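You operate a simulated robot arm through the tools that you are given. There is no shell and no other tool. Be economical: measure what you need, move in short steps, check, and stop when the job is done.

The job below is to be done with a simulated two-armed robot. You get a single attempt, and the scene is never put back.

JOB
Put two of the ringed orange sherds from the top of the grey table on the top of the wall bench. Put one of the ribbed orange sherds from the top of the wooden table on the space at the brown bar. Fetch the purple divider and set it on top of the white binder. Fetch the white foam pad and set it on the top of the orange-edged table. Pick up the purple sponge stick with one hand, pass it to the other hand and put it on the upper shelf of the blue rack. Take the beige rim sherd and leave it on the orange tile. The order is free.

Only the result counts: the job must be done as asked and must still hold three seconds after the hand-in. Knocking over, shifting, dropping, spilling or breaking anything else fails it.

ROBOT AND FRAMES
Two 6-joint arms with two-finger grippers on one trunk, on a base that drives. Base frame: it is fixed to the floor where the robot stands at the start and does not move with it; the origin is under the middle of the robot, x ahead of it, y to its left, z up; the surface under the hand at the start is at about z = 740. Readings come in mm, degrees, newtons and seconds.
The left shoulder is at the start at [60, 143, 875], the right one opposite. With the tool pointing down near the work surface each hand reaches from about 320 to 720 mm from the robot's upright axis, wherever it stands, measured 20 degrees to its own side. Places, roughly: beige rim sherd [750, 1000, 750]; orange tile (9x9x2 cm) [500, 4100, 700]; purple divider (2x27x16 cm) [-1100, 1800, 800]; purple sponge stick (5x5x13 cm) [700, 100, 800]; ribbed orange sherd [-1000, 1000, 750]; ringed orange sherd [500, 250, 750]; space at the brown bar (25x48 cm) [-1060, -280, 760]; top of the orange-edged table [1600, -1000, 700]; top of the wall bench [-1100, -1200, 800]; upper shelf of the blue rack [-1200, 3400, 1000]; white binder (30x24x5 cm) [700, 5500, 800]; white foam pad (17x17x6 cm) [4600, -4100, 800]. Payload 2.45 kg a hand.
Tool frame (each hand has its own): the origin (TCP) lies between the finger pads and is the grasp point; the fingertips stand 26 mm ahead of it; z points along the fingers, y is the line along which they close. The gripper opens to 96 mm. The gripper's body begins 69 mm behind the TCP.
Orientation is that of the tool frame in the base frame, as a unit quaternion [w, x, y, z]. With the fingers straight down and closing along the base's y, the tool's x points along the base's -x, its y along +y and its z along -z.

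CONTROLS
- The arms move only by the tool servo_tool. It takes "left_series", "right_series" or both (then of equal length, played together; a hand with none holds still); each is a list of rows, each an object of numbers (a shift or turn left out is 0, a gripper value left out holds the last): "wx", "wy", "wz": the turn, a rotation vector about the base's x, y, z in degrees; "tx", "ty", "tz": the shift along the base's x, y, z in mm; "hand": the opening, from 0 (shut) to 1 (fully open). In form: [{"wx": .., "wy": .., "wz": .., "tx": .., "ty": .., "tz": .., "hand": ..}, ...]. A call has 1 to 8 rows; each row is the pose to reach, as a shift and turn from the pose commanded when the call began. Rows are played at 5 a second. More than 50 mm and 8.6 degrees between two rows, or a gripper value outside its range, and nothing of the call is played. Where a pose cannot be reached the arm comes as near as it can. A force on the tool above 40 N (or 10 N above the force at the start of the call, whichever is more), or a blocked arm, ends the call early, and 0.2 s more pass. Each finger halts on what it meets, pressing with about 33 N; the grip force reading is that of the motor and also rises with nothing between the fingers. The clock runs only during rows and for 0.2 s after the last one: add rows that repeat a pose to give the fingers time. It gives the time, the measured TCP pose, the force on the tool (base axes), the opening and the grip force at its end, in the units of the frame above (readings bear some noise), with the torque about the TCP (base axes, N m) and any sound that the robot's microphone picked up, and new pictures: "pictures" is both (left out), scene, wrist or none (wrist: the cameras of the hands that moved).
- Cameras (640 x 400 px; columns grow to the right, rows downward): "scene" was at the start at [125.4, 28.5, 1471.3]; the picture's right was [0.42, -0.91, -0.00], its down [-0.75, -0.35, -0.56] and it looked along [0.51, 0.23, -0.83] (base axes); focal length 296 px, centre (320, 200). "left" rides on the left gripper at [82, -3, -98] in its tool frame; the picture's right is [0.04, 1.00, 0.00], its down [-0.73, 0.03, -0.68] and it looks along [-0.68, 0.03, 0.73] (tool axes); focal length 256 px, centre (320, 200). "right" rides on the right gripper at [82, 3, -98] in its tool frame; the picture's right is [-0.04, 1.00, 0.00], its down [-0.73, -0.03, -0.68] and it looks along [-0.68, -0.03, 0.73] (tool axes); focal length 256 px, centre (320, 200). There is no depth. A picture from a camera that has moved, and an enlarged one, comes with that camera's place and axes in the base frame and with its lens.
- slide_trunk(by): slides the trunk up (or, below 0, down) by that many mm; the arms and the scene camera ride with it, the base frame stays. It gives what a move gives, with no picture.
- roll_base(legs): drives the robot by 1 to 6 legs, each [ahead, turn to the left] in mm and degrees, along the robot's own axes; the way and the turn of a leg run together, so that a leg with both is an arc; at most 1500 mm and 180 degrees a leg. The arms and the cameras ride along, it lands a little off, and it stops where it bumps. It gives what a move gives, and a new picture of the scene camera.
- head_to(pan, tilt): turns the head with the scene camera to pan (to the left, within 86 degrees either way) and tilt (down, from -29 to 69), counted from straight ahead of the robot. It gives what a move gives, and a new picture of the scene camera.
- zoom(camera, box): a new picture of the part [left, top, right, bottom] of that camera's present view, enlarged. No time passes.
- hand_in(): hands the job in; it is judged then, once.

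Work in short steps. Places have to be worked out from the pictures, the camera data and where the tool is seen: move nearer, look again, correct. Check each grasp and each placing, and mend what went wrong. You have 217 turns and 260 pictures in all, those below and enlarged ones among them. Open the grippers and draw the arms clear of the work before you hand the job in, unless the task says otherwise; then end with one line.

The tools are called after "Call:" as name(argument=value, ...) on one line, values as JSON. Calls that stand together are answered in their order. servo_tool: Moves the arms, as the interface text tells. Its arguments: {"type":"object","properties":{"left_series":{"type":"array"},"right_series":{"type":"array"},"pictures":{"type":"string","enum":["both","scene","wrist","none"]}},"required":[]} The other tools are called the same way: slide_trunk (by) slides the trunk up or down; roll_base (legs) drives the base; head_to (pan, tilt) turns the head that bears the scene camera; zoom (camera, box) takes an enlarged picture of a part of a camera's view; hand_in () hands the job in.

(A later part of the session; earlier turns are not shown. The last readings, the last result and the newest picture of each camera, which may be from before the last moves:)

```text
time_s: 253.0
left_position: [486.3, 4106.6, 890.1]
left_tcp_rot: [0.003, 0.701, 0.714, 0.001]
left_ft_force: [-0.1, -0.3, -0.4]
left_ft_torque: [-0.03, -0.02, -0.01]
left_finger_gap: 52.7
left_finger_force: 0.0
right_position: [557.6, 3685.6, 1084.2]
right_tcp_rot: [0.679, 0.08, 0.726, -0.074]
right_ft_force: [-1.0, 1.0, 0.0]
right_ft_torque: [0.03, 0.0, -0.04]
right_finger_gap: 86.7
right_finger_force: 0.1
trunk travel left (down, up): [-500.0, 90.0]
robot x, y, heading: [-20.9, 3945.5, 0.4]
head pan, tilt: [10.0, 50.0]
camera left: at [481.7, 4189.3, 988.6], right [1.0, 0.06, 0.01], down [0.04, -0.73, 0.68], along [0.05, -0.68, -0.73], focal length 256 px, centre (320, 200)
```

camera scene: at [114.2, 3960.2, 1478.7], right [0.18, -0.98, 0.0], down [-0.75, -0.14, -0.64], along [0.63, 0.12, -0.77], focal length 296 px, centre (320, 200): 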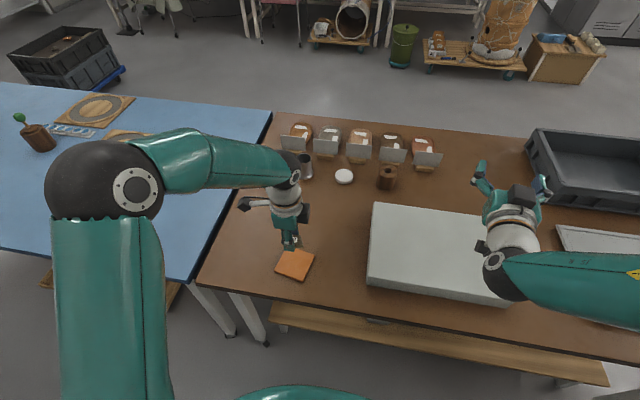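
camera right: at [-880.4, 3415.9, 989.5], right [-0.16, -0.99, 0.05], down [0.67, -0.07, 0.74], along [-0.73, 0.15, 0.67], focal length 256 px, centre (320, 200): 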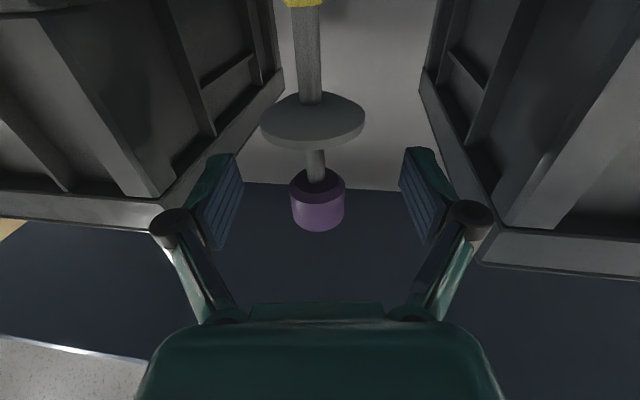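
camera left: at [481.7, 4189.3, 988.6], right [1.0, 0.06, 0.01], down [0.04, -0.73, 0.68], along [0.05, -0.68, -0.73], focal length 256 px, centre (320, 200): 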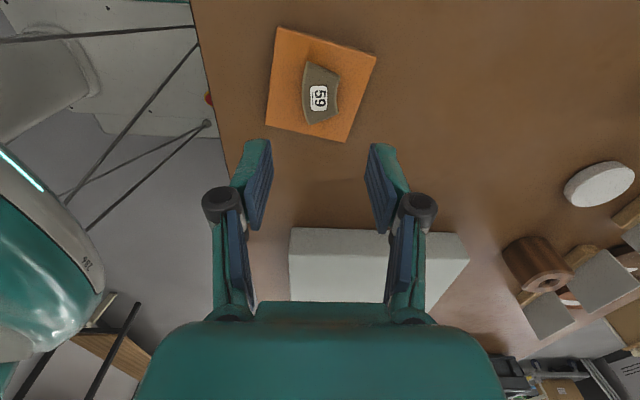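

The beige sherd rests on the tile. Next the purple divider: I retract the left hand and drive back toward the wooden table's far end.

Call:
servo_tool(left_series=[{"tz": 45}, {"tz": 90}, {"tz": 130, "tx": -20}, {"tz": 140, "tx": -65}, {"tz": 140, "tx": -110}], pictures="none")

Call:
roll_base(legs=[[-250, 0], [0, -80]])

```text
time_s: 254.2
left_position: [374.9, 4106.5, 1029.9]
left_tcp_rot: [0.003, 0.7, 0.714, 0.002]
left_ft_force: [0.0, -1.3, 0.8]
left_ft_torque: [-0.01, -0.04, -0.03]
left_finger_gap: 52.8
left_finger_force: 0.1
right_position: [557.4, 3685.2, 1084.7]
right_tcp_rot: [0.68, 0.08, 0.725, -0.074]
right_ft_force: [0.6, 0.2, 0.9]
right_ft_torque: [-0.04, 0.01, -0.01]
right_finger_gap: 86.4
right_finger_force: 0.0
trunk travel left (down, up): [-500.0, 90.0]
robot x, y, heading: [-21.8, 3948.3, 0.6]
head pan, tilt: [10.0, 50.0]
```

```text
time_s: 259.9
left_position: [-48.9, 3572.8, 1029.3]
left_tcp_rot: [0.003, 0.996, 0.094, -0.001]
left_ft_force: [0.7, 0.5, 0.6]
left_ft_torque: [0.0, 0.02, -0.01]
left_finger_gap: 52.7
left_finger_force: 0.0
right_position: [-424.4, 3324.1, 1088.3]
right_tcp_rot: [0.449, 0.549, 0.495, -0.501]
right_ft_force: [-0.3, 0.4, -0.4]
right_ft_torque: [-0.03, -0.01, -0.01]
right_finger_gap: 86.6
right_finger_force: 0.0
trunk travel left (down, up): [-500.0, 90.0]
robot x, y, heading: [-222.3, 3944.8, -79.8]
head pan, tilt: [10.0, 50.0]
camera scene: at [-183.7, 3816.4, 1478.7], right [-0.94, -0.35, 0.0], down [-0.27, 0.72, -0.64], along [0.22, -0.6, -0.77], focal length 296 px, centre (320, 200)
```

scene: 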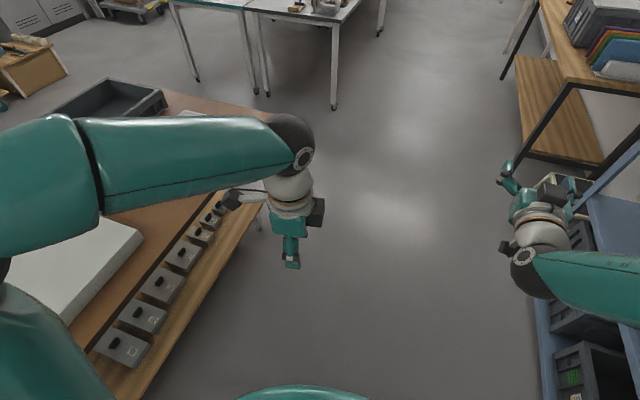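

I straighten to about −91° and drive down to y≈1950.

Call:
roll_base(legs=[[0, -11], [1000, 0], [980, 0]])

Call:
roll_base(legs=[[0, -45], [0, -40]])

Call:
head_to(pan=10, tilt=35)

```text
time_s: 270.7
left_position: [-153.9, 1568.9, 1030.3]
left_tcp_rot: [0.003, 1.0, -0.005, -0.001]
left_ft_force: [0.2, -0.4, 0.9]
left_ft_torque: [0.0, 0.02, 0.01]
left_finger_gap: 52.9
left_finger_force: 0.0
right_position: [-569.0, 1397.8, 1087.4]
right_tcp_rot: [0.396, 0.597, 0.439, -0.542]
right_ft_force: [0.2, -0.4, 0.7]
right_ft_torque: [0.01, -0.01, -0.01]
right_finger_gap: 86.4
right_finger_force: 0.0
trunk travel left (down, up): [-500.0, 90.0]
robot x, y, heading: [-246.8, 1970.6, -91.2]
head pan, tilt: [10.0, 50.0]
camera scene: at [-234.2, 1833.5, 1478.7], right [-0.99, -0.15, 0.0], down [-0.12, 0.76, -0.64], along [0.1, -0.63, -0.77], focal length 296 px, centre (320, 200)
```

scene: 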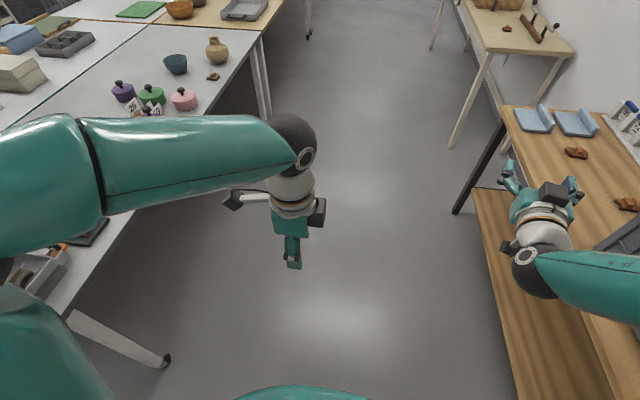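

```text
time_s: 275.5
left_position: [-640.3, 1846.3, 1031.5]
left_tcp_rot: [0.001, 0.734, -0.679, -0.003]
left_ft_force: [1.2, 0.0, 0.1]
left_ft_torque: [0.03, 0.04, -0.01]
left_finger_gap: 52.5
left_finger_force: 0.0
right_position: [-850.0, 2236.3, 1095.8]
right_tcp_rot: [-0.095, 0.745, -0.102, -0.653]
right_ft_force: [-0.7, -0.4, 0.8]
right_ft_torque: [0.02, 0.02, -0.02]
right_finger_gap: 86.3
right_finger_force: 0.0
trunk travel left (down, up): [-500.0, 90.0]
robot x, y, heading: [-241.8, 1915.7, -175.4]
head pan, tilt: [10.0, 50.0]
camera scene: at [-378.4, 1890.8, 1478.9], right [-0.25, 0.97, 0.0], down [0.74, 0.19, -0.64], along [-0.62, -0.16, -0.77], focal length 296 px, centre (320, 200)
```

scene: 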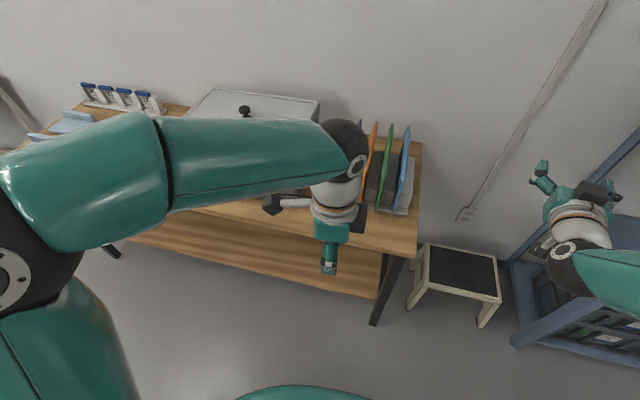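

```text
time_s: 276.3
left_position: [-642.1, 1843.2, 1030.2]
left_tcp_rot: [0.002, 0.734, -0.679, -0.004]
left_ft_force: [0.9, -1.3, -0.4]
left_ft_torque: [0.02, 0.02, 0.05]
left_finger_gap: 52.7
left_finger_force: 0.1
right_position: [-848.5, 2232.5, 1096.3]
right_tcp_rot: [-0.095, 0.745, -0.1, -0.653]
right_ft_force: [-0.2, -0.3, 0.4]
right_ft_torque: [0.01, -0.02, -0.04]
right_finger_gap: 86.2
right_finger_force: 0.0
trunk travel left (down, up): [-500.0, 90.0]
robot x, y, heading: [-243.6, 1917.1, -175.8]
head pan, tilt: [10.0, 35.0]
camera scene: at [-389.6, 1884.8, 1500.4], right [-0.25, 0.97, 0.0], down [0.56, 0.15, -0.82], along [-0.79, -0.2, -0.57], focal length 296 px, centre (320, 200)
```

scene: 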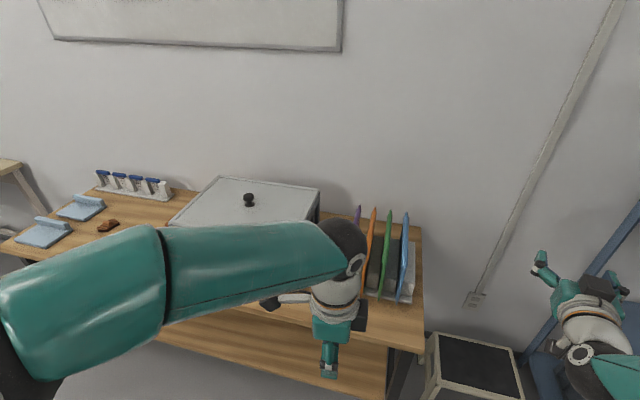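

I turn the left hand so it closes along y, then roll nearer for a view of the dividers.

Call:
servo_tool(left_series=[{"wz": 8.4}, {"wz": 16.8}, {"wz": 25.2}, {"wz": 33.6}, {"wz": 42}, {"wz": 50.4}, {"wz": 58.8}, {"wz": 67.2, "tz": 30}], pictures="none")

Call:
servo_tool(left_series=[{"wz": 8.4, "tz": 20, "ty": -15}, {"wz": 16.8, "tz": 40, "ty": -30}, {"wz": 18, "tz": 40, "ty": -40, "hand": 0.7}], pictures="none")

Call:
roll_base(legs=[[200, 0]])

Call:
zoom(camera="left", box=[0, 0, 640, 400])

```text
time_s: 278.1
left_position: [-641.6, 1845.4, 1062.2]
left_tcp_rot: [0.004, 0.987, -0.159, -0.002]
left_ft_force: [0.9, 1.0, 0.2]
left_ft_torque: [0.0, 0.0, 0.01]
left_finger_gap: 52.8
left_finger_force: 0.0
right_position: [-848.9, 2236.2, 1096.9]
right_tcp_rot: [-0.094, 0.745, -0.1, -0.653]
right_ft_force: [0.7, 0.5, 0.2]
right_ft_torque: [-0.03, -0.01, 0.01]
right_finger_gap: 86.2
right_finger_force: 0.1
trunk travel left (down, up): [-500.0, 90.0]
robot x, y, heading: [-248.2, 1913.4, -175.5]
head pan, tilt: [10.0, 35.0]
```

```text
time_s: 278.9
left_position: [-641.2, 1804.9, 1100.5]
left_tcp_rot: [0.003, 1.0, -0.002, -0.001]
left_ft_force: [0.2, 0.1, 0.7]
left_ft_torque: [0.02, 0.0, -0.05]
left_finger_gap: 67.3
left_finger_force: 0.0
right_position: [-848.9, 2235.7, 1096.5]
right_tcp_rot: [-0.096, 0.745, -0.101, -0.652]
right_ft_force: [0.7, -0.8, -0.3]
right_ft_torque: [0.01, 0.03, 0.0]
right_finger_gap: 86.4
right_finger_force: 0.1
trunk travel left (down, up): [-500.0, 90.0]
robot x, y, heading: [-243.1, 1916.3, -175.4]
head pan, tilt: [10.0, 35.0]
```

```text
time_s: 280.5
left_position: [-844.3, 1789.7, 1100.7]
left_tcp_rot: [0.004, 1.0, -0.002, 0.001]
left_ft_force: [0.4, 0.9, 0.1]
left_ft_torque: [-0.01, -0.04, 0.03]
left_finger_gap: 67.2
left_finger_force: 0.0
right_position: [-1051.6, 2219.3, 1095.8]
right_tcp_rot: [-0.095, 0.746, -0.101, -0.651]
right_ft_force: [-0.1, -0.2, -0.2]
right_ft_torque: [-0.02, 0.01, -0.02]
right_finger_gap: 86.2
right_finger_force: 0.0
trunk travel left (down, up): [-500.0, 90.0]
robot x, y, heading: [-442.3, 1901.0, -175.3]
head pan, tilt: [10.0, 35.0]
camera scene: at [-592.4, 1871.6, 1500.2], right [-0.25, 0.97, 0.0], down [0.56, 0.14, -0.82], along [-0.79, -0.21, -0.58], focal length 296 px, centre (320, 200)
```

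scene: 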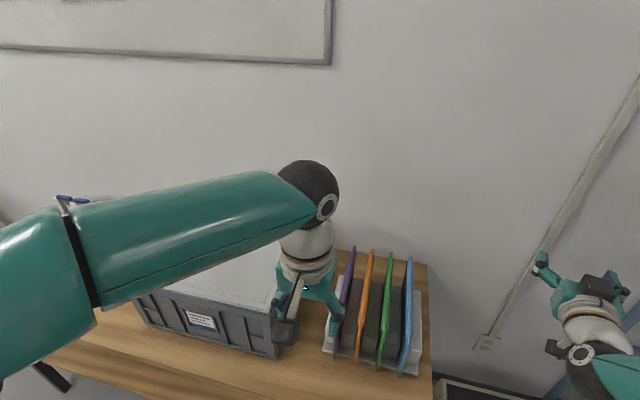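

```text
1.00 times, centred on (320, 200) of left (not enlarged: the box is as wide or as high as the picture)
camera zoom: at [-761.4, 1795.2, 1199.2], right [0.03, -1.0, 0.01], down [-0.73, -0.02, 0.68], along [-0.68, -0.03, -0.73], focal length 256 px, centre (320, 200)
```

zoom: 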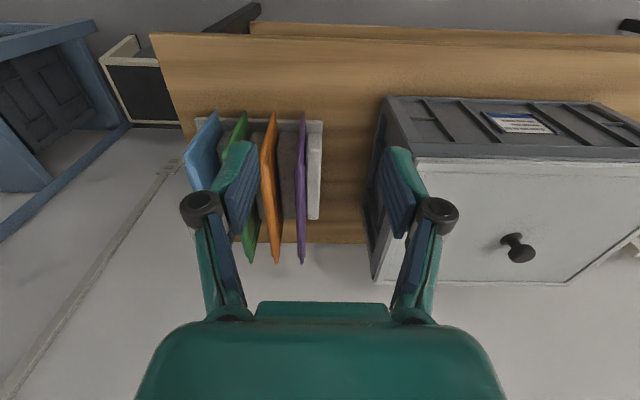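

The purple divider stands at y≈1808, x≈−1210…−950, top z≈910, ~38 mm from the orange one. I roll 30 mm nearer and bring the left hand above it with a narrow opening.

Call:
roll_base(legs=[[30, 0]])

Call:
servo_tool(left_series=[{"tx": -40, "ty": 5, "tz": -5, "hand": 0.35}, {"tx": -80, "ty": 12, "tz": -20, "hand": 0.35}, {"tx": -115, "ty": 17, "tz": -50, "hand": 0.35}, {"tx": -140, "ty": 19, "tz": -90, "hand": 0.35}, {"tx": -150, "ty": 19, "tz": -125, "hand": 0.35}], pictures="wrist")

```text
time_s: 281.4
left_position: [-873.7, 1787.5, 1100.1]
left_tcp_rot: [0.004, 1.0, -0.004, 0.001]
left_ft_force: [-1.3, 0.4, -0.3]
left_ft_torque: [0.02, -0.08, -0.01]
left_finger_gap: 67.1
left_finger_force: 0.1
right_position: [-1083.5, 2218.5, 1095.0]
right_tcp_rot: [-0.096, 0.746, -0.101, -0.651]
right_ft_force: [-1.1, -0.9, -1.2]
right_ft_torque: [0.02, 0.03, 0.0]
right_finger_gap: 86.6
right_finger_force: 0.1
trunk travel left (down, up): [-500.0, 90.0]
robot x, y, heading: [-472.7, 1894.8, -175.6]
head pan, tilt: [10.0, 35.0]
camera scene: at [-624.3, 1869.2, 1500.1], right [-0.25, 0.97, 0.0], down [0.56, 0.14, -0.82], along [-0.79, -0.21, -0.58], focal length 296 px, centre (320, 200)
```

scene: 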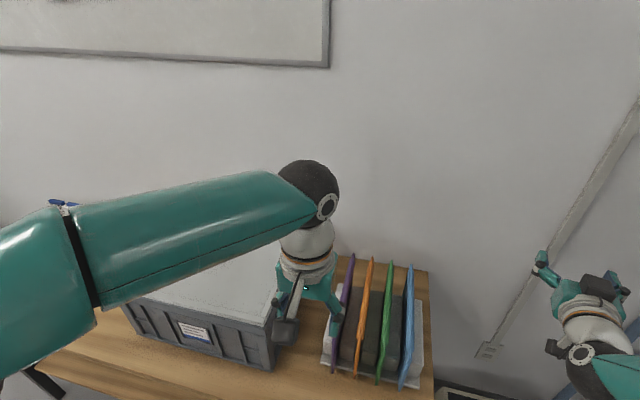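

```text
time_s: 282.6
left_position: [-1022.7, 1805.2, 977.0]
left_tcp_rot: [0.004, 1.0, -0.003, -0.001]
left_ft_force: [-0.8, -0.1, -0.5]
left_ft_torque: [0.0, -0.04, -0.02]
left_finger_gap: 33.5
left_finger_force: 0.0
right_position: [-1081.3, 2216.4, 1095.9]
right_tcp_rot: [-0.095, 0.746, -0.101, -0.652]
right_ft_force: [-0.3, 0.3, 0.1]
right_ft_torque: [0.02, -0.02, 0.01]
right_finger_gap: 86.3
right_finger_force: 0.0
trunk travel left (down, up): [-500.0, 90.0]
robot x, y, heading: [-473.7, 1898.4, -175.5]
head pan, tilt: [10.0, 35.0]
camera left: at [-941.5, 1810.8, 1074.6], right [0.03, -1.0, 0.01], down [-0.73, -0.02, 0.68], along [-0.68, -0.03, -0.73], focal length 256 px, centre (320, 200)
```

left: 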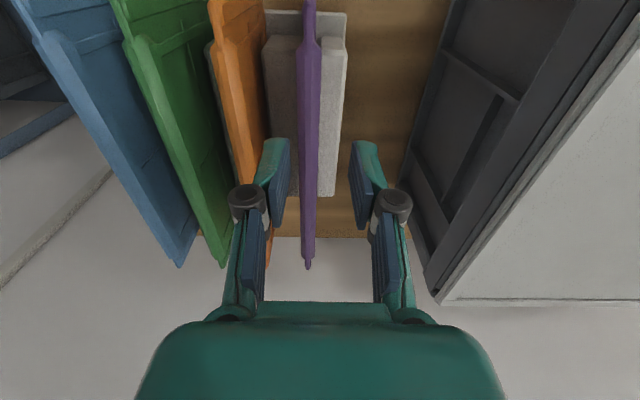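

The separation to orange is ~48 mm, fine for this opening. I shift +9 mm in y, −25 mm in x, and lower partway.

Call:
servo_tool(left_series=[{"tx": -12, "ty": 5, "tz": 0}, {"tx": -25, "ty": 9, "tz": 0}, {"tx": -25, "ty": 9, "tz": -20}, {"tx": -25, "ty": 9, "tz": -40}], pictures="wrist")

```text
time_s: 283.6
left_position: [-1047.5, 1816.0, 935.8]
left_tcp_rot: [0.003, 1.0, -0.002, 0.0]
left_ft_force: [0.2, 0.3, 0.1]
left_ft_torque: [-0.01, -0.01, 0.0]
left_finger_gap: 33.4
left_finger_force: 0.2
right_position: [-1080.9, 2217.0, 1096.5]
right_tcp_rot: [-0.094, 0.746, -0.1, -0.652]
right_ft_force: [0.1, 0.2, 0.0]
right_ft_torque: [0.0, -0.01, 0.02]
right_finger_gap: 86.1
right_finger_force: 0.0
trunk travel left (down, up): [-500.0, 90.0]
robot x, y, heading: [-470.6, 1897.7, -175.4]
head pan, tilt: [10.0, 35.0]
camera left: at [-965.3, 1820.4, 1034.6], right [0.03, -1.0, 0.01], down [-0.73, -0.02, 0.68], along [-0.68, -0.03, -0.73], focal length 256 px, centre (320, 200)
```

left: 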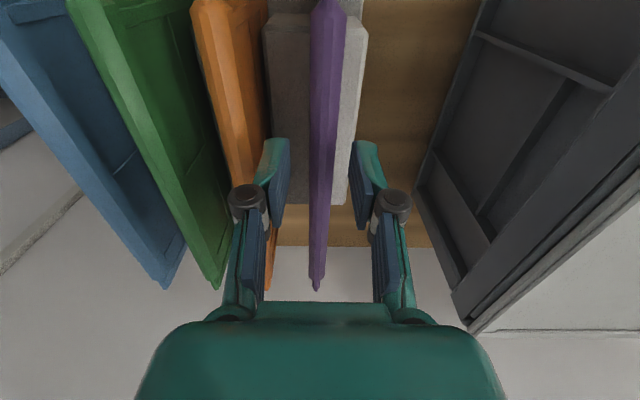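

Centred. I lower 28 mm and close.

Call:
servo_tool(left_series=[{"tz": -14}, {"tz": -24}, {"tz": -28}, {"tz": -28, "hand": 0}, {"tz": -28, "hand": 0}, {"tz": -28, "hand": 0}], pictures="wrist")

```text
time_s: 285.0
left_position: [-1047.7, 1815.3, 908.4]
left_tcp_rot: [0.005, 1.0, -0.004, 0.0]
left_ft_force: [-0.2, 0.0, 0.3]
left_ft_torque: [-0.01, 0.02, -0.03]
left_finger_gap: 15.3
left_finger_force: 32.9
right_position: [-1080.9, 2218.3, 1096.3]
right_tcp_rot: [-0.095, 0.745, -0.101, -0.653]
right_ft_force: [0.1, 1.0, 0.7]
right_ft_torque: [0.02, 0.0, -0.02]
right_finger_gap: 86.5
right_finger_force: 0.0
trunk travel left (down, up): [-500.0, 90.0]
robot x, y, heading: [-473.5, 1898.2, -175.5]
head pan, tilt: [10.0, 35.0]
camera left: at [-965.1, 1820.5, 1006.9], right [0.03, -1.0, 0.01], down [-0.73, -0.02, 0.68], along [-0.68, -0.03, -0.73], focal length 256 px, centre (320, 200)
```

left: 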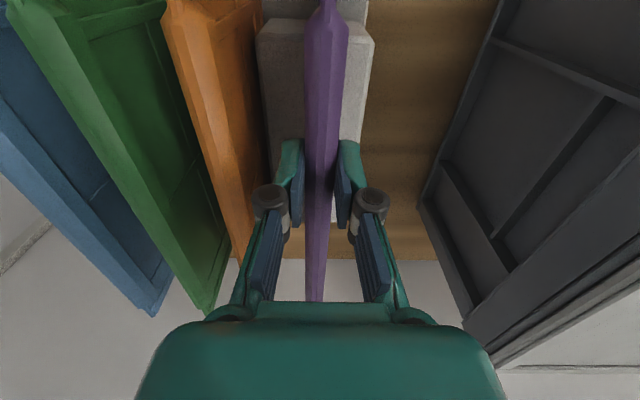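

Gripped at 15.3 mm. I lift it straight up out of the holder.

Call:
servo_tool(left_series=[{"tz": 25}, {"tz": 60}, {"tz": 100}, {"tz": 145}, {"tz": 185}, {"tz": 215}], pictures="both")

```text
time_s: 286.4
left_position: [-1048.5, 1816.8, 1112.5]
left_tcp_rot: [0.004, 1.0, -0.004, 0.0]
left_ft_force: [1.0, -0.6, -0.8]
left_ft_torque: [-0.02, -0.07, 0.0]
left_finger_gap: 15.3
left_finger_force: 32.5
left hand out of reach, approached as far as the arm can: row 6
right_position: [-1080.7, 2217.0, 1096.6]
right_tcp_rot: [-0.095, 0.747, -0.1, -0.651]
right_ft_force: [0.8, 0.0, 0.2]
right_ft_torque: [0.01, 0.0, 0.0]
right_finger_gap: 86.3
right_finger_force: 0.0
trunk travel left (down, up): [-500.0, 90.0]
robot x, y, heading: [-475.4, 1896.8, -175.6]
head pan, tilt: [10.0, 35.0]
camera scene: at [-621.7, 1869.2, 1500.4], right [-0.25, 0.97, 0.0], down [0.56, 0.14, -0.82], along [-0.79, -0.21, -0.57], focal length 296 px, centre (320, 200)
camera left: at [-965.5, 1821.3, 1211.5], right [0.03, -1.0, 0.01], down [-0.73, -0.02, 0.68], along [-0.68, -0.03, -0.73], focal length 256 px, centre (320, 200)
```

scene: 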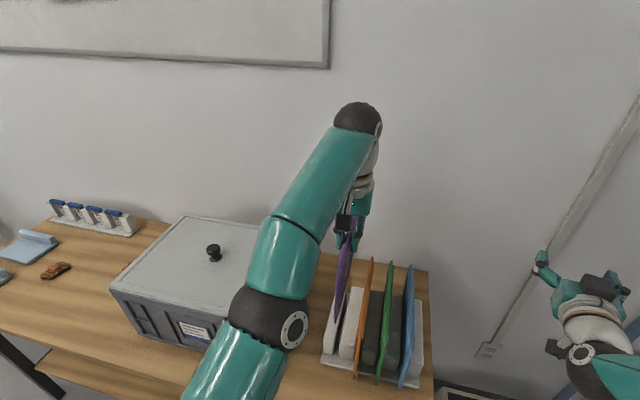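
left: 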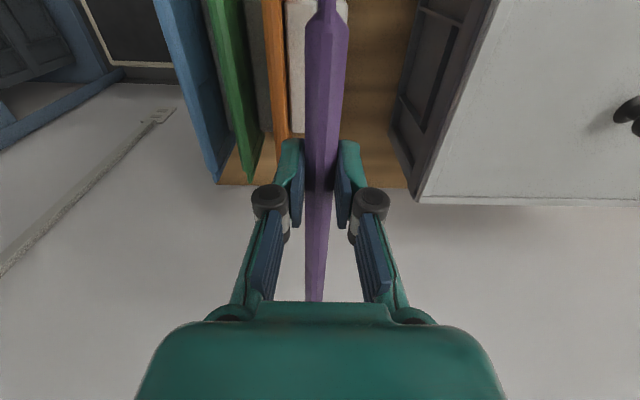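

Divider is free, its bottom above the neighbours. I back the base away, then draw the hand in.

Call:
roll_base(legs=[[-240, 0]])

Call:
servo_tool(left_series=[{"tx": 20, "tz": -15}, {"tx": 45, "tz": -30}, {"tx": 80, "tz": -35}, {"tx": 115, "tz": -35}, {"tx": 150, "tz": -35}], pictures="none")

```text
time_s: 288.1
left_position: [-806.8, 1835.6, 1113.6]
left_tcp_rot: [0.004, 1.0, -0.004, -0.001]
left_ft_force: [-0.1, 0.4, -0.2]
left_ft_torque: [-0.02, -0.01, 0.03]
left_finger_gap: 15.3
left_finger_force: 32.8
right_position: [-840.2, 2236.9, 1097.4]
right_tcp_rot: [-0.096, 0.745, -0.102, -0.652]
right_ft_force: [0.5, -0.7, 0.7]
right_ft_torque: [-0.03, -0.02, -0.01]
right_finger_gap: 86.2
right_finger_force: 0.2
trunk travel left (down, up): [-500.0, 90.0]
robot x, y, heading: [-234.0, 1914.6, -175.6]
head pan, tilt: [10.0, 35.0]
camera scene: at [-380.4, 1888.5, 1500.7], right [-0.25, 0.97, 0.0], down [0.55, 0.14, -0.82], along [-0.79, -0.2, -0.57], focal length 296 px, centre (320, 200)
```

scene: 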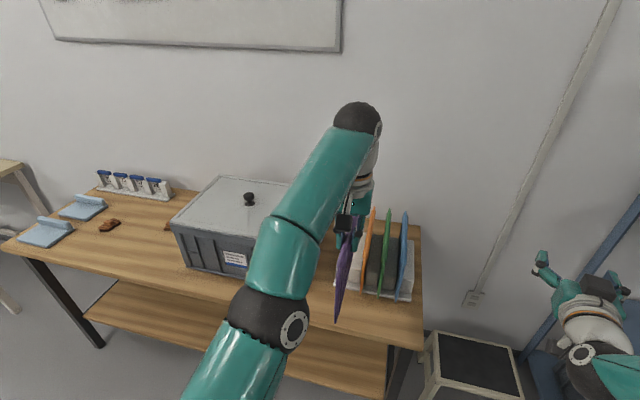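

```text
time_s: 289.4
left_position: [-656.5, 1835.3, 1079.9]
left_tcp_rot: [0.004, 1.0, -0.003, -0.001]
left_ft_force: [0.5, 0.2, -0.3]
left_ft_torque: [0.02, -0.03, 0.01]
left_finger_gap: 15.5
left_finger_force: 33.4
right_position: [-839.2, 2236.8, 1096.6]
right_tcp_rot: [-0.095, 0.744, -0.101, -0.653]
right_ft_force: [0.0, 0.0, -0.2]
right_ft_torque: [0.0, -0.02, 0.01]
right_finger_gap: 86.6
right_finger_force: 0.0
trunk travel left (down, up): [-500.0, 90.0]
robot x, y, heading: [-234.6, 1914.6, -175.5]
head pan, tilt: [10.0, 35.0]
```

The arm moves freely. I turn to +y and drive the long way to the blue table with the binder.

Call:
roll_base(legs=[[0, -80]])

Call:
head_to(pan=0, tilt=25)

```text
time_s: 293.7
left_position: [-383.8, 2324.2, 1078.8]
left_tcp_rot: [0.002, 0.759, -0.651, -0.003]
left_ft_force: [-0.5, 0.5, -1.3]
left_ft_torque: [-0.05, 0.0, 0.0]
left_finger_gap: 15.4
left_finger_force: 32.9
right_position: [-24.4, 2570.7, 1103.2]
right_tcp_rot: [0.5, -0.495, 0.581, 0.41]
right_ft_force: [0.0, 0.3, -0.8]
right_ft_torque: [0.0, -0.02, -0.01]
right_finger_gap: 86.3
right_finger_force: 0.1
trunk travel left (down, up): [-500.0, 90.0]
robot x, y, heading: [-291.3, 1906.6, 103.7]
head pan, tilt: [10.0, 35.0]
camera scene: at [-341.5, 2046.1, 1500.4], right [0.92, 0.4, 0.0], down [0.23, -0.53, -0.82], along [-0.33, 0.75, -0.57], focal length 296 px, centre (320, 200)
```

scene: 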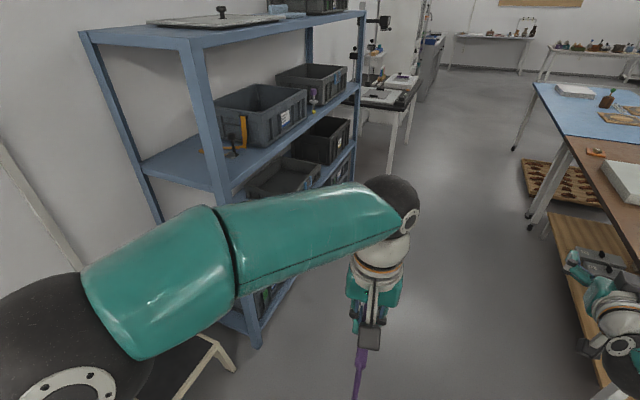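

```text
time_s: 294.4
left_position: [-385.1, 2325.2, 1079.5]
left_tcp_rot: [0.003, 0.759, -0.652, -0.003]
left_ft_force: [-0.4, -0.2, -1.2]
left_ft_torque: [-0.04, -0.07, 0.03]
left_finger_gap: 15.2
left_finger_force: 33.4
right_position: [-27.0, 2569.8, 1103.5]
right_tcp_rot: [0.5, -0.495, 0.58, 0.41]
right_ft_force: [-0.8, -0.7, 0.6]
right_ft_torque: [-0.05, -0.01, -0.06]
right_finger_gap: 86.7
right_finger_force: 0.1
trunk travel left (down, up): [-500.0, 90.0]
robot x, y, heading: [-295.5, 1905.7, 103.8]
head pan, tilt: [0.0, 25.0]
camera scene: at [-330.2, 2054.4, 1516.1], right [0.97, 0.24, 0.0], down [0.1, -0.41, -0.91], along [-0.21, 0.88, -0.42], focal length 296 px, centre (320, 200)
```

scene: 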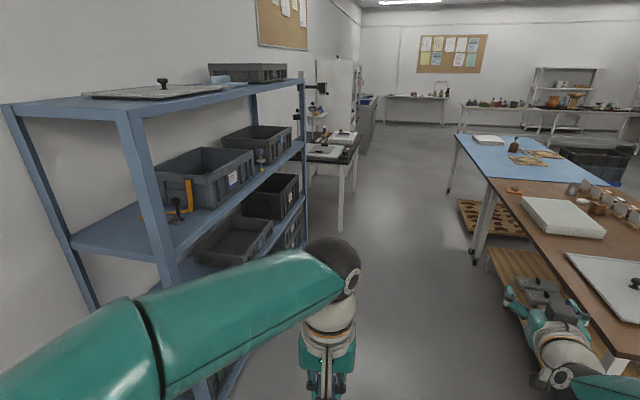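

I correct to heading ≈87° and drive toward y≈5250.

Call:
roll_base(legs=[[0, -17], [1200, 0], [1200, 0], [900, 0]])

```text
time_s: 311.8
left_position: [-55.3, 5635.0, 1079.0]
left_tcp_rot: [-0.002, -0.651, 0.759, 0.003]
left_ft_force: [-1.0, 0.3, -0.7]
left_ft_torque: [-0.07, -0.03, 0.0]
left_finger_gap: 15.5
left_finger_force: 33.2
right_position: [360.0, 5761.0, 1103.3]
right_tcp_rot: [0.555, -0.402, 0.649, 0.329]
right_ft_force: [0.1, 0.2, 0.0]
right_ft_torque: [0.01, -0.01, -0.01]
right_finger_gap: 86.1
right_finger_force: 0.1
trunk travel left (down, up): [-500.0, 90.0]
robot x, y, heading: [-93.4, 5208.2, 86.2]
head pan, tilt: [0.0, 25.0]
camera scene: at [-83.3, 5360.5, 1516.1], right [1.0, -0.07, 0.0], down [-0.03, -0.42, -0.91], along [0.06, 0.9, -0.42], focal length 296 px, centre (320, 200)
```

scene: 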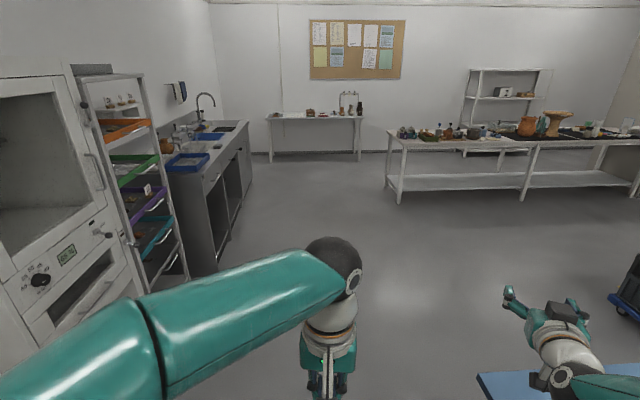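

I turn right to face the blue table.

Call:
roll_base(legs=[[0, -45]])

Call:
roll_base(legs=[[0, -41]])

Call:
head_to(pan=0, tilt=40)

```text
time_s: 314.6
left_position: [237.3, 5481.1, 1080.6]
left_tcp_rot: [-0.002, -0.31, 0.951, 0.004]
left_ft_force: [-0.6, 0.6, -1.3]
left_ft_torque: [-0.04, 0.02, 0.03]
left_finger_gap: 15.4
left_finger_force: 32.8
right_position: [618.2, 5282.3, 1107.2]
right_tcp_rot: [0.634, -0.114, 0.761, 0.08]
right_ft_force: [0.4, 1.0, 0.1]
right_ft_torque: [0.01, -0.01, 0.02]
right_finger_gap: 86.4
right_finger_force: 0.0
trunk travel left (down, up): [-500.0, 90.0]
robot x, y, heading: [-115.2, 5233.6, 41.2]
head pan, tilt: [0.0, 25.0]
camera scene: at [1.7, 5332.1, 1516.2], right [0.66, -0.75, 0.0], down [-0.32, -0.28, -0.91], along [0.68, 0.6, -0.42], focal length 296 px, centre (320, 200)
```

scene: 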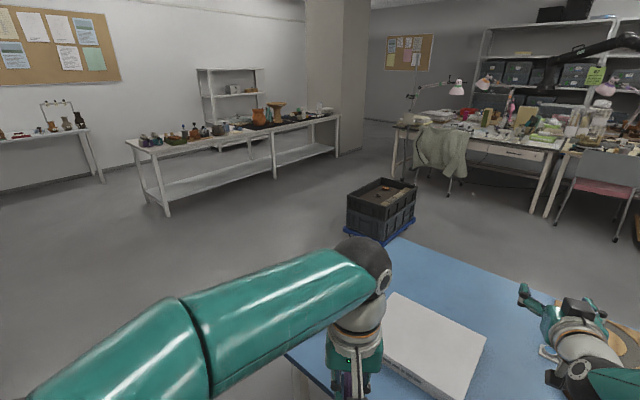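

```text
time_s: 317.1
left_position: [314.2, 5188.6, 1080.9]
left_tcp_rot: [0.001, 0.044, 0.999, 0.004]
left_ft_force: [0.0, -0.4, -0.6]
left_ft_torque: [0.02, 0.03, 0.01]
left_finger_gap: 15.2
left_finger_force: 33.2
right_position: [472.1, 4790.3, 1110.3]
right_tcp_rot: [0.612, 0.171, 0.756, -0.157]
right_ft_force: [-0.1, 0.1, 0.8]
right_ft_torque: [0.0, 0.03, -0.06]
right_finger_gap: 86.3
right_finger_force: 0.1
trunk travel left (down, up): [-500.0, 90.0]
robot x, y, heading: [-110.3, 5260.9, 0.4]
head pan, tilt: [0.0, 25.0]
camera scene: at [40.3, 5262.4, 1516.2], right [0.01, -1.0, 0.0], down [-0.42, 0.0, -0.91], along [0.91, 0.01, -0.42], focal length 296 px, centre (320, 200)
```

scene: 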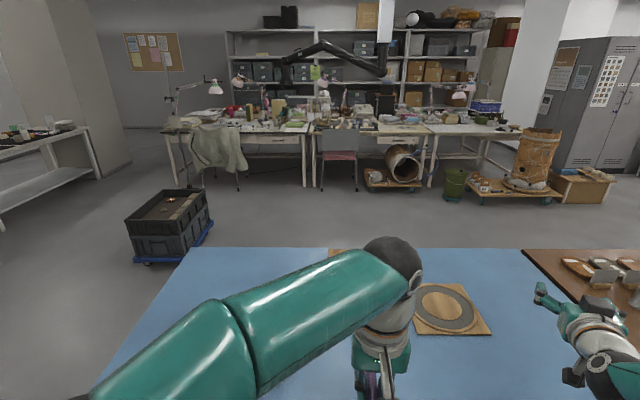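

```text
time_s: 317.9
left_position: [313.8, 5191.5, 1081.0]
left_tcp_rot: [0.002, 0.044, 0.999, 0.003]
left_ft_force: [0.0, 0.9, -0.6]
left_ft_torque: [-0.02, 0.08, 0.03]
left_finger_gap: 15.3
left_finger_force: 33.2
right_position: [471.1, 4793.0, 1110.9]
right_tcp_rot: [0.613, 0.17, 0.755, -0.157]
right_ft_force: [0.9, 0.1, -1.6]
right_ft_torque: [-0.02, 0.0, -0.02]
right_finger_gap: 86.2
right_finger_force: 0.1
trunk travel left (down, up): [-500.0, 90.0]
robot x, y, heading: [-114.7, 5264.1, 0.5]
head pan, tilt: [0.0, 40.0]
camera scene: at [32.6, 5264.3, 1493.0], right [0.01, -1.0, 0.0], down [-0.64, -0.01, -0.77], along [0.77, 0.01, -0.64], focal length 296 px, centre (320, 200)
```

scene: 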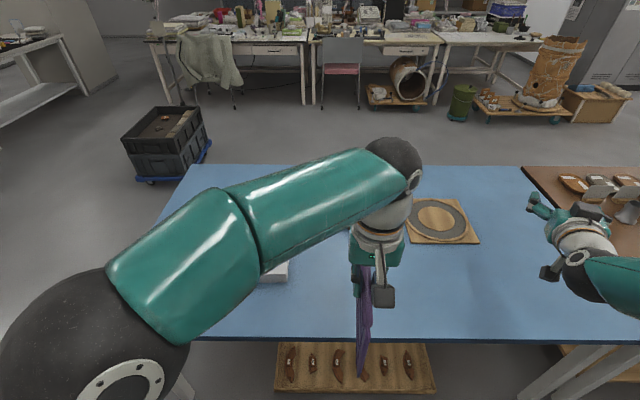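

The binder spans about x 540–785, y 5370–5665. I rotate the left hand (120° about [1,−1,−1]) so the divider lies flat, pointing ahead, while high above the table.

Call:
servo_tool(left_series=[{"wx": 4.9, "wy": -4.9, "wz": -4.9, "tx": 12, "ty": 15, "tz": 5}, {"wx": 9.8, "wy": -9.8, "wz": -9.8, "tx": 24, "ty": 30, "tz": 10}, {"wx": 14.7, "wy": -14.7, "wz": -14.7, "tx": 36, "ty": 45, "tz": 10}, {"wx": 19.6, "wy": -19.6, "wz": -19.6, "tx": 48, "ty": 60, "tz": 10}, {"wx": 24.5, "wy": -24.5, "wz": -24.5, "tx": 60, "ty": 75, "tz": 10}, {"wx": 29.4, "wy": -29.4, "wz": -29.4, "tx": 72, "ty": 90, "tz": 10}, {"wx": 34.3, "wy": -34.3, "wz": -34.3, "tx": 84, "ty": 105, "tz": 10}, {"wx": 39.2, "wy": -39.2, "wz": -39.2, "tx": 96, "ty": 120, "tz": 10}], pictures="scene")

```text
time_s: 319.7
left_position: [409.6, 5308.5, 1090.6]
left_tcp_rot: [0.31, 0.359, 0.812, 0.34]
left_ft_force: [0.7, 0.0, -1.2]
left_ft_torque: [0.01, 0.14, 0.0]
left_finger_gap: 15.1
left_finger_force: 33.2
right_position: [472.0, 4790.6, 1109.7]
right_tcp_rot: [0.612, 0.171, 0.756, -0.158]
right_ft_force: [-0.7, 0.3, 0.1]
right_ft_torque: [0.0, -0.02, -0.01]
right_finger_gap: 86.2
right_finger_force: 0.1
trunk travel left (down, up): [-500.0, 90.0]
robot x, y, heading: [-111.2, 5264.7, 0.3]
head pan, tilt: [0.0, 40.0]
camera scene: at [32.7, 5262.8, 1492.9], right [0.01, -1.0, 0.0], down [-0.64, -0.01, -0.77], along [0.77, 0.01, -0.64], focal length 296 px, centre (320, 200)
```

scene: 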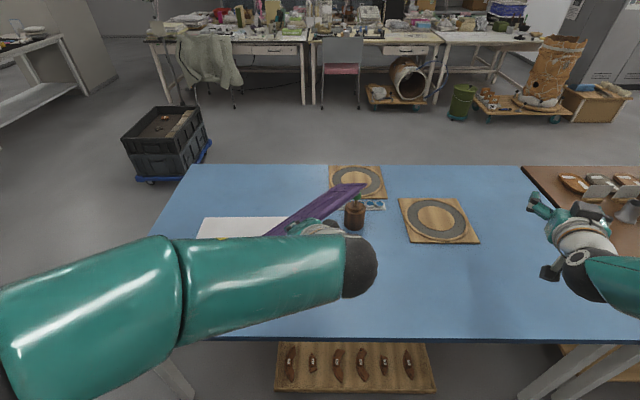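

Going well. I finish the rotation (to flat, tipped 10° down in front) while moving above the binder.

Call:
servo_tool(left_series=[{"wx": 2.79, "wy": -2.65, "wz": -3.8, "tx": 15, "ty": 26, "tz": 0}, {"wx": 5.58, "wy": -5.3, "wz": -7.6, "tx": 30, "ty": 52, "tz": 0}, {"wx": 8.36, "wy": -7.95, "wz": -11.4, "tx": 45, "ty": 78, "tz": 0}, {"wx": 11.15, "wy": -10.6, "wz": -15.2, "tx": 60, "ty": 104, "tz": 0}, {"wx": 13.94, "wy": -13.25, "wz": -19, "tx": 80, "ty": 130, "tz": -10}, {"wx": 16.7, "wy": -15.9, "wz": -22.8, "tx": 100, "ty": 156, "tz": -20}, {"wx": 19.5, "wy": -18.55, "wz": -26.6, "tx": 120, "ty": 182, "tz": -40}, {"wx": 22.3, "wy": -21.2, "wz": -30.4, "tx": 135, "ty": 208, "tz": -60}], pictures="both")

```text
time_s: 321.5
left_position: [551.5, 5466.6, 1063.9]
left_tcp_rot: [0.436, 0.538, 0.558, 0.458]
left_ft_force: [0.1, 0.0, -0.9]
left_ft_torque: [0.06, 0.06, -0.02]
left_finger_gap: 15.2
left_finger_force: 33.2
left hand out of reach, approached as far as the arm can: row 7, 8
right_position: [471.9, 4790.1, 1110.2]
right_tcp_rot: [0.612, 0.171, 0.756, -0.158]
right_ft_force: [-0.4, 0.2, 0.2]
right_ft_torque: [-0.02, -0.04, -0.03]
right_finger_gap: 86.7
right_finger_force: 0.1
trunk travel left (down, up): [-500.0, 90.0]
robot x, y, heading: [-117.0, 5266.1, 0.6]
head pan, tilt: [0.0, 40.0]
camera scene: at [33.1, 5262.5, 1492.9], right [0.01, -1.0, 0.0], down [-0.64, -0.01, -0.77], along [0.77, 0.01, -0.64], focal length 296 px, centre (320, 200)
camera left: at [451.6, 5545.3, 1080.9], right [0.2, 0.04, 0.98], down [-0.63, -0.76, 0.16], along [0.75, -0.65, -0.12], focal length 256 px, centre (320, 200)
```

scene: 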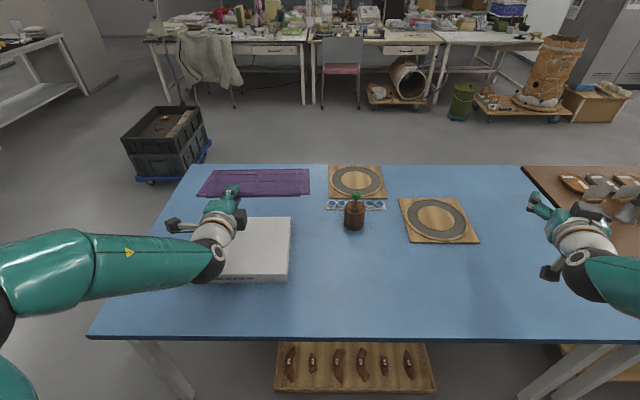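
left: 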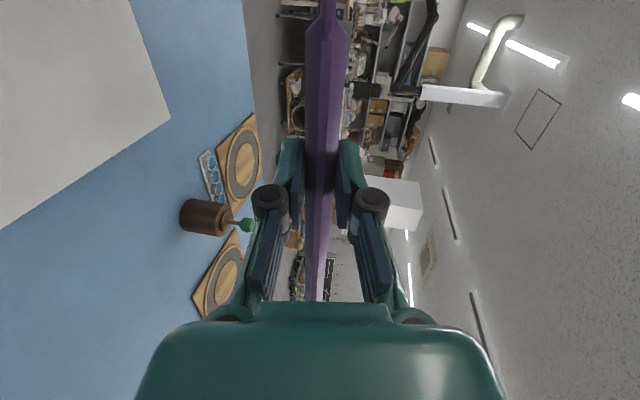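

The divider lies flat and level sideways. To centre it over the binder (its centre is 30 mm to the −y side of the TCP) I turn the base 7° left and check.

Call:
roll_base(legs=[[0, 7]])

Call:
slide_trunk(by=-130)

Call:
head_to(pan=15, tilt=45)

```text
time_s: 322.5
left_position: [521.9, 5546.5, 1064.4]
left_tcp_rot: [0.405, 0.501, 0.592, 0.485]
left_ft_force: [-0.7, 0.9, -0.7]
left_ft_torque: [0.06, 0.06, 0.03]
left_finger_gap: 15.0
left_finger_force: 33.4
right_position: [524.4, 4866.4, 1109.7]
right_tcp_rot: [0.621, 0.125, 0.764, -0.12]
right_ft_force: [-0.2, 0.5, -0.1]
right_ft_torque: [0.02, 0.03, 0.02]
right_finger_gap: 86.7
right_finger_force: 0.0
trunk travel left (down, up): [-500.0, 90.0]
robot x, y, heading: [-114.2, 5256.6, 7.7]
head pan, tilt: [0.0, 40.0]
camera scene: at [32.1, 5274.9, 1492.9], right [0.13, -0.99, 0.0], down [-0.64, -0.08, -0.77], along [0.76, 0.1, -0.64], focal length 296 px, centre (320, 200)
```

scene: 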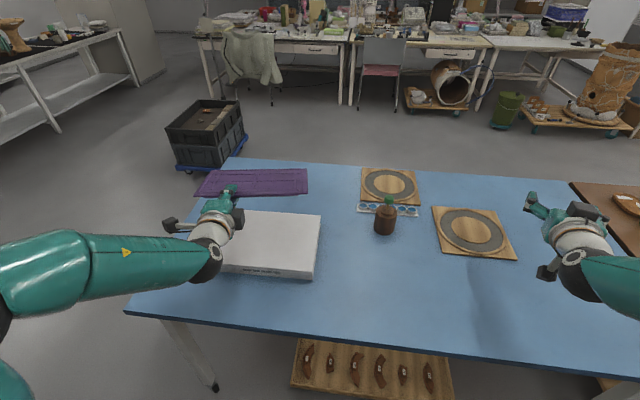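

```text
time_s: 324.1
left_position: [521.0, 5545.3, 934.4]
left_tcp_rot: [0.405, 0.501, 0.591, 0.485]
left_ft_force: [-0.5, 0.0, -1.1]
left_ft_torque: [0.03, 0.11, 0.01]
left_finger_gap: 15.3
left_finger_force: 33.7
right_position: [525.1, 4866.0, 981.2]
right_tcp_rot: [0.621, 0.125, 0.764, -0.12]
right_ft_force: [-0.6, 0.1, 0.3]
right_ft_torque: [-0.01, -0.04, 0.0]
right_finger_gap: 86.2
right_finger_force: 0.0
trunk travel left (down, up): [-370.0, 220.0]
robot x, y, heading: [-111.7, 5260.9, 7.4]
head pan, tilt: [0.0, 40.0]
```

```text
time_s: 324.8
left_position: [520.4, 5544.2, 934.7]
left_tcp_rot: [0.405, 0.501, 0.592, 0.484]
left_ft_force: [-0.3, 0.2, -0.9]
left_ft_torque: [0.05, 0.06, 0.0]
left_finger_gap: 15.3
left_finger_force: 33.5
right_position: [525.0, 4865.3, 980.5]
right_tcp_rot: [0.621, 0.124, 0.765, -0.12]
right_ft_force: [0.4, -0.1, -0.2]
right_ft_torque: [0.04, 0.02, -0.02]
right_finger_gap: 86.4
right_finger_force: 0.1
trunk travel left (down, up): [-370.0, 220.0]
robot x, y, heading: [-114.3, 5257.2, 7.6]
head pan, tilt: [15.0, 45.0]
camera scene: at [22.9, 5294.8, 1355.7], right [0.38, -0.92, 0.0], down [-0.65, -0.27, -0.71], along [0.65, 0.27, -0.71], focal length 296 px, centre (320, 200)
```

scene: 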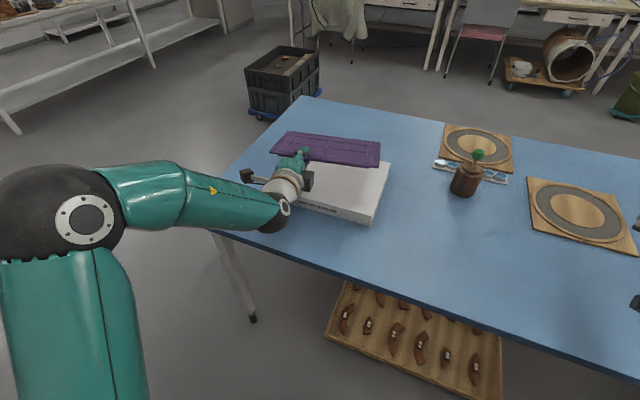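

Geometry fits: I roll 45 mm ahead, lower the trunk another 85 mm, and check.

Call:
roll_base(legs=[[45, 0]])

Call:
slide_trunk(by=-85)

Call:
zoom(camera="left", box=[0, 0, 640, 400])

Call:
zoom(camera="scene", box=[180, 80, 460, 280])

```text
time_s: 325.7
left_position: [567.6, 5550.5, 933.5]
left_tcp_rot: [0.404, 0.502, 0.592, 0.484]
left_ft_force: [1.0, 0.3, -1.9]
left_ft_torque: [0.05, 0.11, 0.03]
left_finger_gap: 15.4
left_finger_force: 33.1
right_position: [570.6, 4873.2, 979.8]
right_tcp_rot: [0.621, 0.125, 0.764, -0.121]
right_ft_force: [0.5, -0.3, -0.9]
right_ft_torque: [-0.03, -0.02, 0.03]
right_finger_gap: 86.1
right_finger_force: 0.1
trunk travel left (down, up): [-370.0, 220.0]
robot x, y, heading: [-64.3, 5261.2, 7.4]
head pan, tilt: [15.0, 45.0]
camera scene: at [69.9, 5301.0, 1355.4], right [0.38, -0.92, 0.0], down [-0.66, -0.27, -0.71], along [0.65, 0.27, -0.71], focal length 296 px, centre (320, 200)
```

scene: 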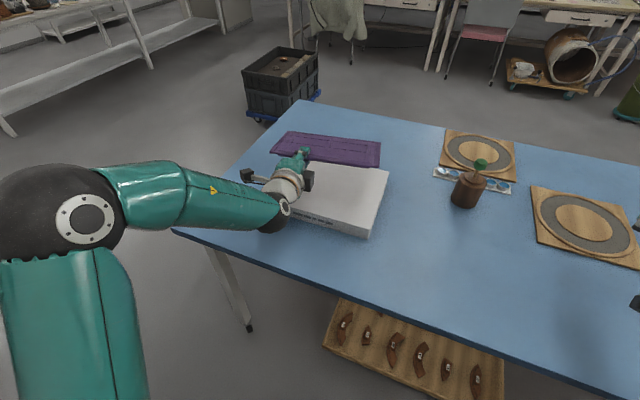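

```text
time_s: 326.9
left_position: [566.5, 5550.9, 850.2]
left_tcp_rot: [0.404, 0.501, 0.592, 0.485]
left_ft_force: [-0.9, -0.3, -1.5]
left_ft_torque: [0.06, 0.1, 0.02]
left_finger_gap: 15.4
left_finger_force: 32.8
right_position: [569.1, 4872.6, 895.2]
right_tcp_rot: [0.622, 0.124, 0.764, -0.119]
right_ft_force: [-0.3, -0.8, -0.2]
right_ft_torque: [-0.02, -0.03, 0.01]
right_finger_gap: 86.6
right_finger_force: 0.1
trunk travel left (down, up): [-285.0, 305.0]
robot x, y, heading: [-66.1, 5262.5, 7.6]
head pan, tilt: [15.0, 45.0]
```

```text
1.00 times, centred on (320, 200) of left (not enlarged: the box is as wide or as high as the picture)
camera zoom: at [457.4, 5616.8, 868.1], right [0.19, 0.07, 0.98], down [-0.52, -0.84, 0.16], along [0.83, -0.54, -0.13], focal length 256 px, centre (320, 200)
```

zoom: 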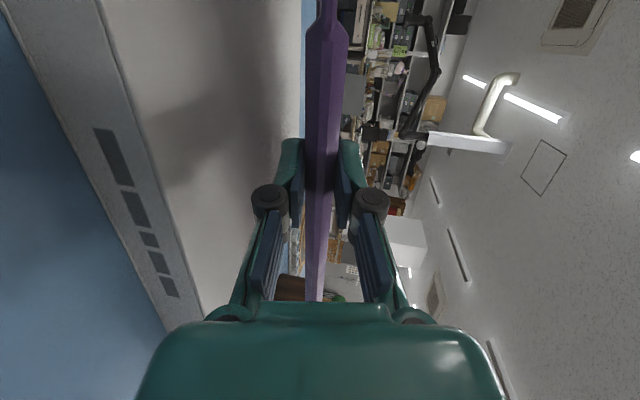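

```text
2.00 times, centred on (320, 180) of scene
camera zoom: at [68.0, 5300.8, 1270.7], right [0.38, -0.92, 0.0], down [-0.65, -0.27, -0.71], along [0.65, 0.27, -0.71], focal length 592 px, centre (320, 240)
```

zoom: 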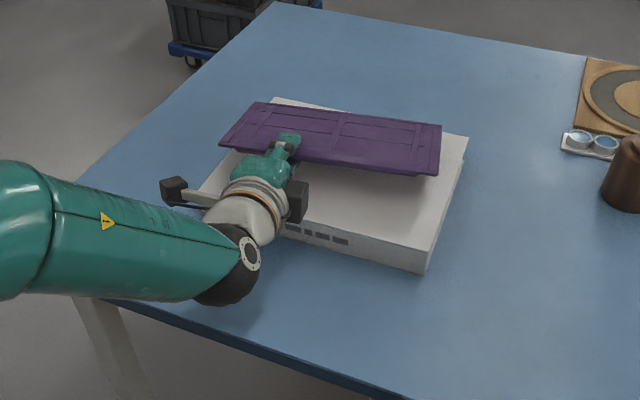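

The divider hangs right over the binder. I lower with the arm in small steps, shifting −10 mm in y.

Call:
servo_tool(left_series=[{"ty": -5, "tz": -10}, {"ty": -10, "tz": -18}, {"ty": -10, "tz": -24}, {"ty": -10, "tz": -28}, {"ty": -10, "tz": -32}], pictures="none")

```text
time_s: 328.1
left_position: [567.2, 5538.0, 819.5]
left_tcp_rot: [0.401, 0.5, 0.595, 0.486]
left_ft_force: [-0.2, 0.5, -0.1]
left_ft_torque: [0.0, -0.03, 0.07]
left_finger_gap: 15.2
left_finger_force: 32.6
left hand out of reach, approached as far as the arm can: row 5
right_position: [569.4, 4871.5, 895.7]
right_tcp_rot: [0.621, 0.124, 0.765, -0.119]
right_ft_force: [-0.2, 0.1, 0.1]
right_ft_torque: [-0.01, 0.01, -0.02]
right_finger_gap: 86.4
right_finger_force: 0.0
trunk travel left (down, up): [-285.0, 305.0]
robot x, y, heading: [-67.4, 5266.5, 7.4]
head pan, tilt: [15.0, 45.0]
```

No contact yet and the arm is at its limit; I lower with the trunk in small slides.

Call:
slide_trunk(by=-5)

Call:
slide_trunk(by=-4)

Call:
zoom(camera="scene", box=[220, 110, 430, 240])

```text
time_s: 328.7
left_position: [567.2, 5538.7, 813.5]
left_tcp_rot: [0.401, 0.5, 0.594, 0.485]
left_ft_force: [0.9, 0.1, 1.5]
left_ft_torque: [-0.31, -0.42, 0.02]
left_finger_gap: 15.3
left_finger_force: 32.4
right_position: [568.9, 4872.2, 890.5]
right_tcp_rot: [0.622, 0.125, 0.764, -0.12]
right_ft_force: [-0.6, 0.2, 0.1]
right_ft_torque: [-0.01, -0.01, -0.02]
right_finger_gap: 86.3
right_finger_force: 0.1
trunk travel left (down, up): [-280.0, 310.0]
robot x, y, heading: [-65.4, 5261.7, 7.5]
head pan, tilt: [15.0, 45.0]
```

```text
time_s: 329.2
left_position: [565.3, 5538.9, 811.0]
left_tcp_rot: [0.402, 0.5, 0.594, 0.486]
left_ft_force: [-2.2, -0.5, 3.8]
left_ft_torque: [-0.31, -0.77, -0.12]
left_finger_gap: 15.6
left_finger_force: 33.2
right_position: [567.8, 4872.7, 887.6]
right_tcp_rot: [0.621, 0.125, 0.764, -0.12]
right_ft_force: [0.3, 0.1, 0.7]
right_ft_torque: [0.03, 0.0, 0.04]
right_finger_gap: 86.3
right_finger_force: 0.0
trunk travel left (down, up): [-276.0, 314.0]
robot x, y, heading: [-66.5, 5260.6, 7.7]
head pan, tilt: [15.0, 45.0]
```

```text
3.05 times, centred on (325, 175) of scene
camera zoom: at [67.4, 5300.6, 1261.8], right [0.38, -0.92, 0.0], down [-0.65, -0.27, -0.71], along [0.65, 0.27, -0.71], focal length 902 px, centre (305, 276)
```

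zoom: 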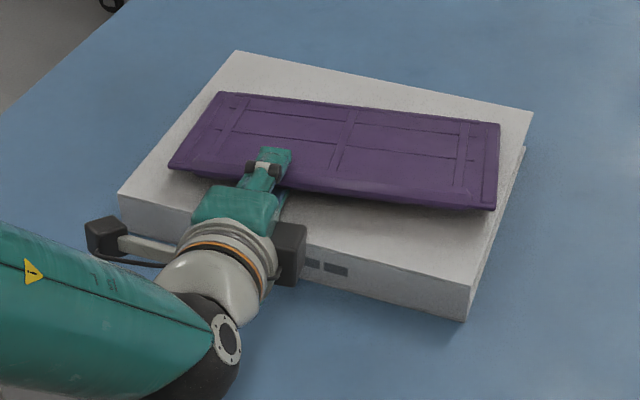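

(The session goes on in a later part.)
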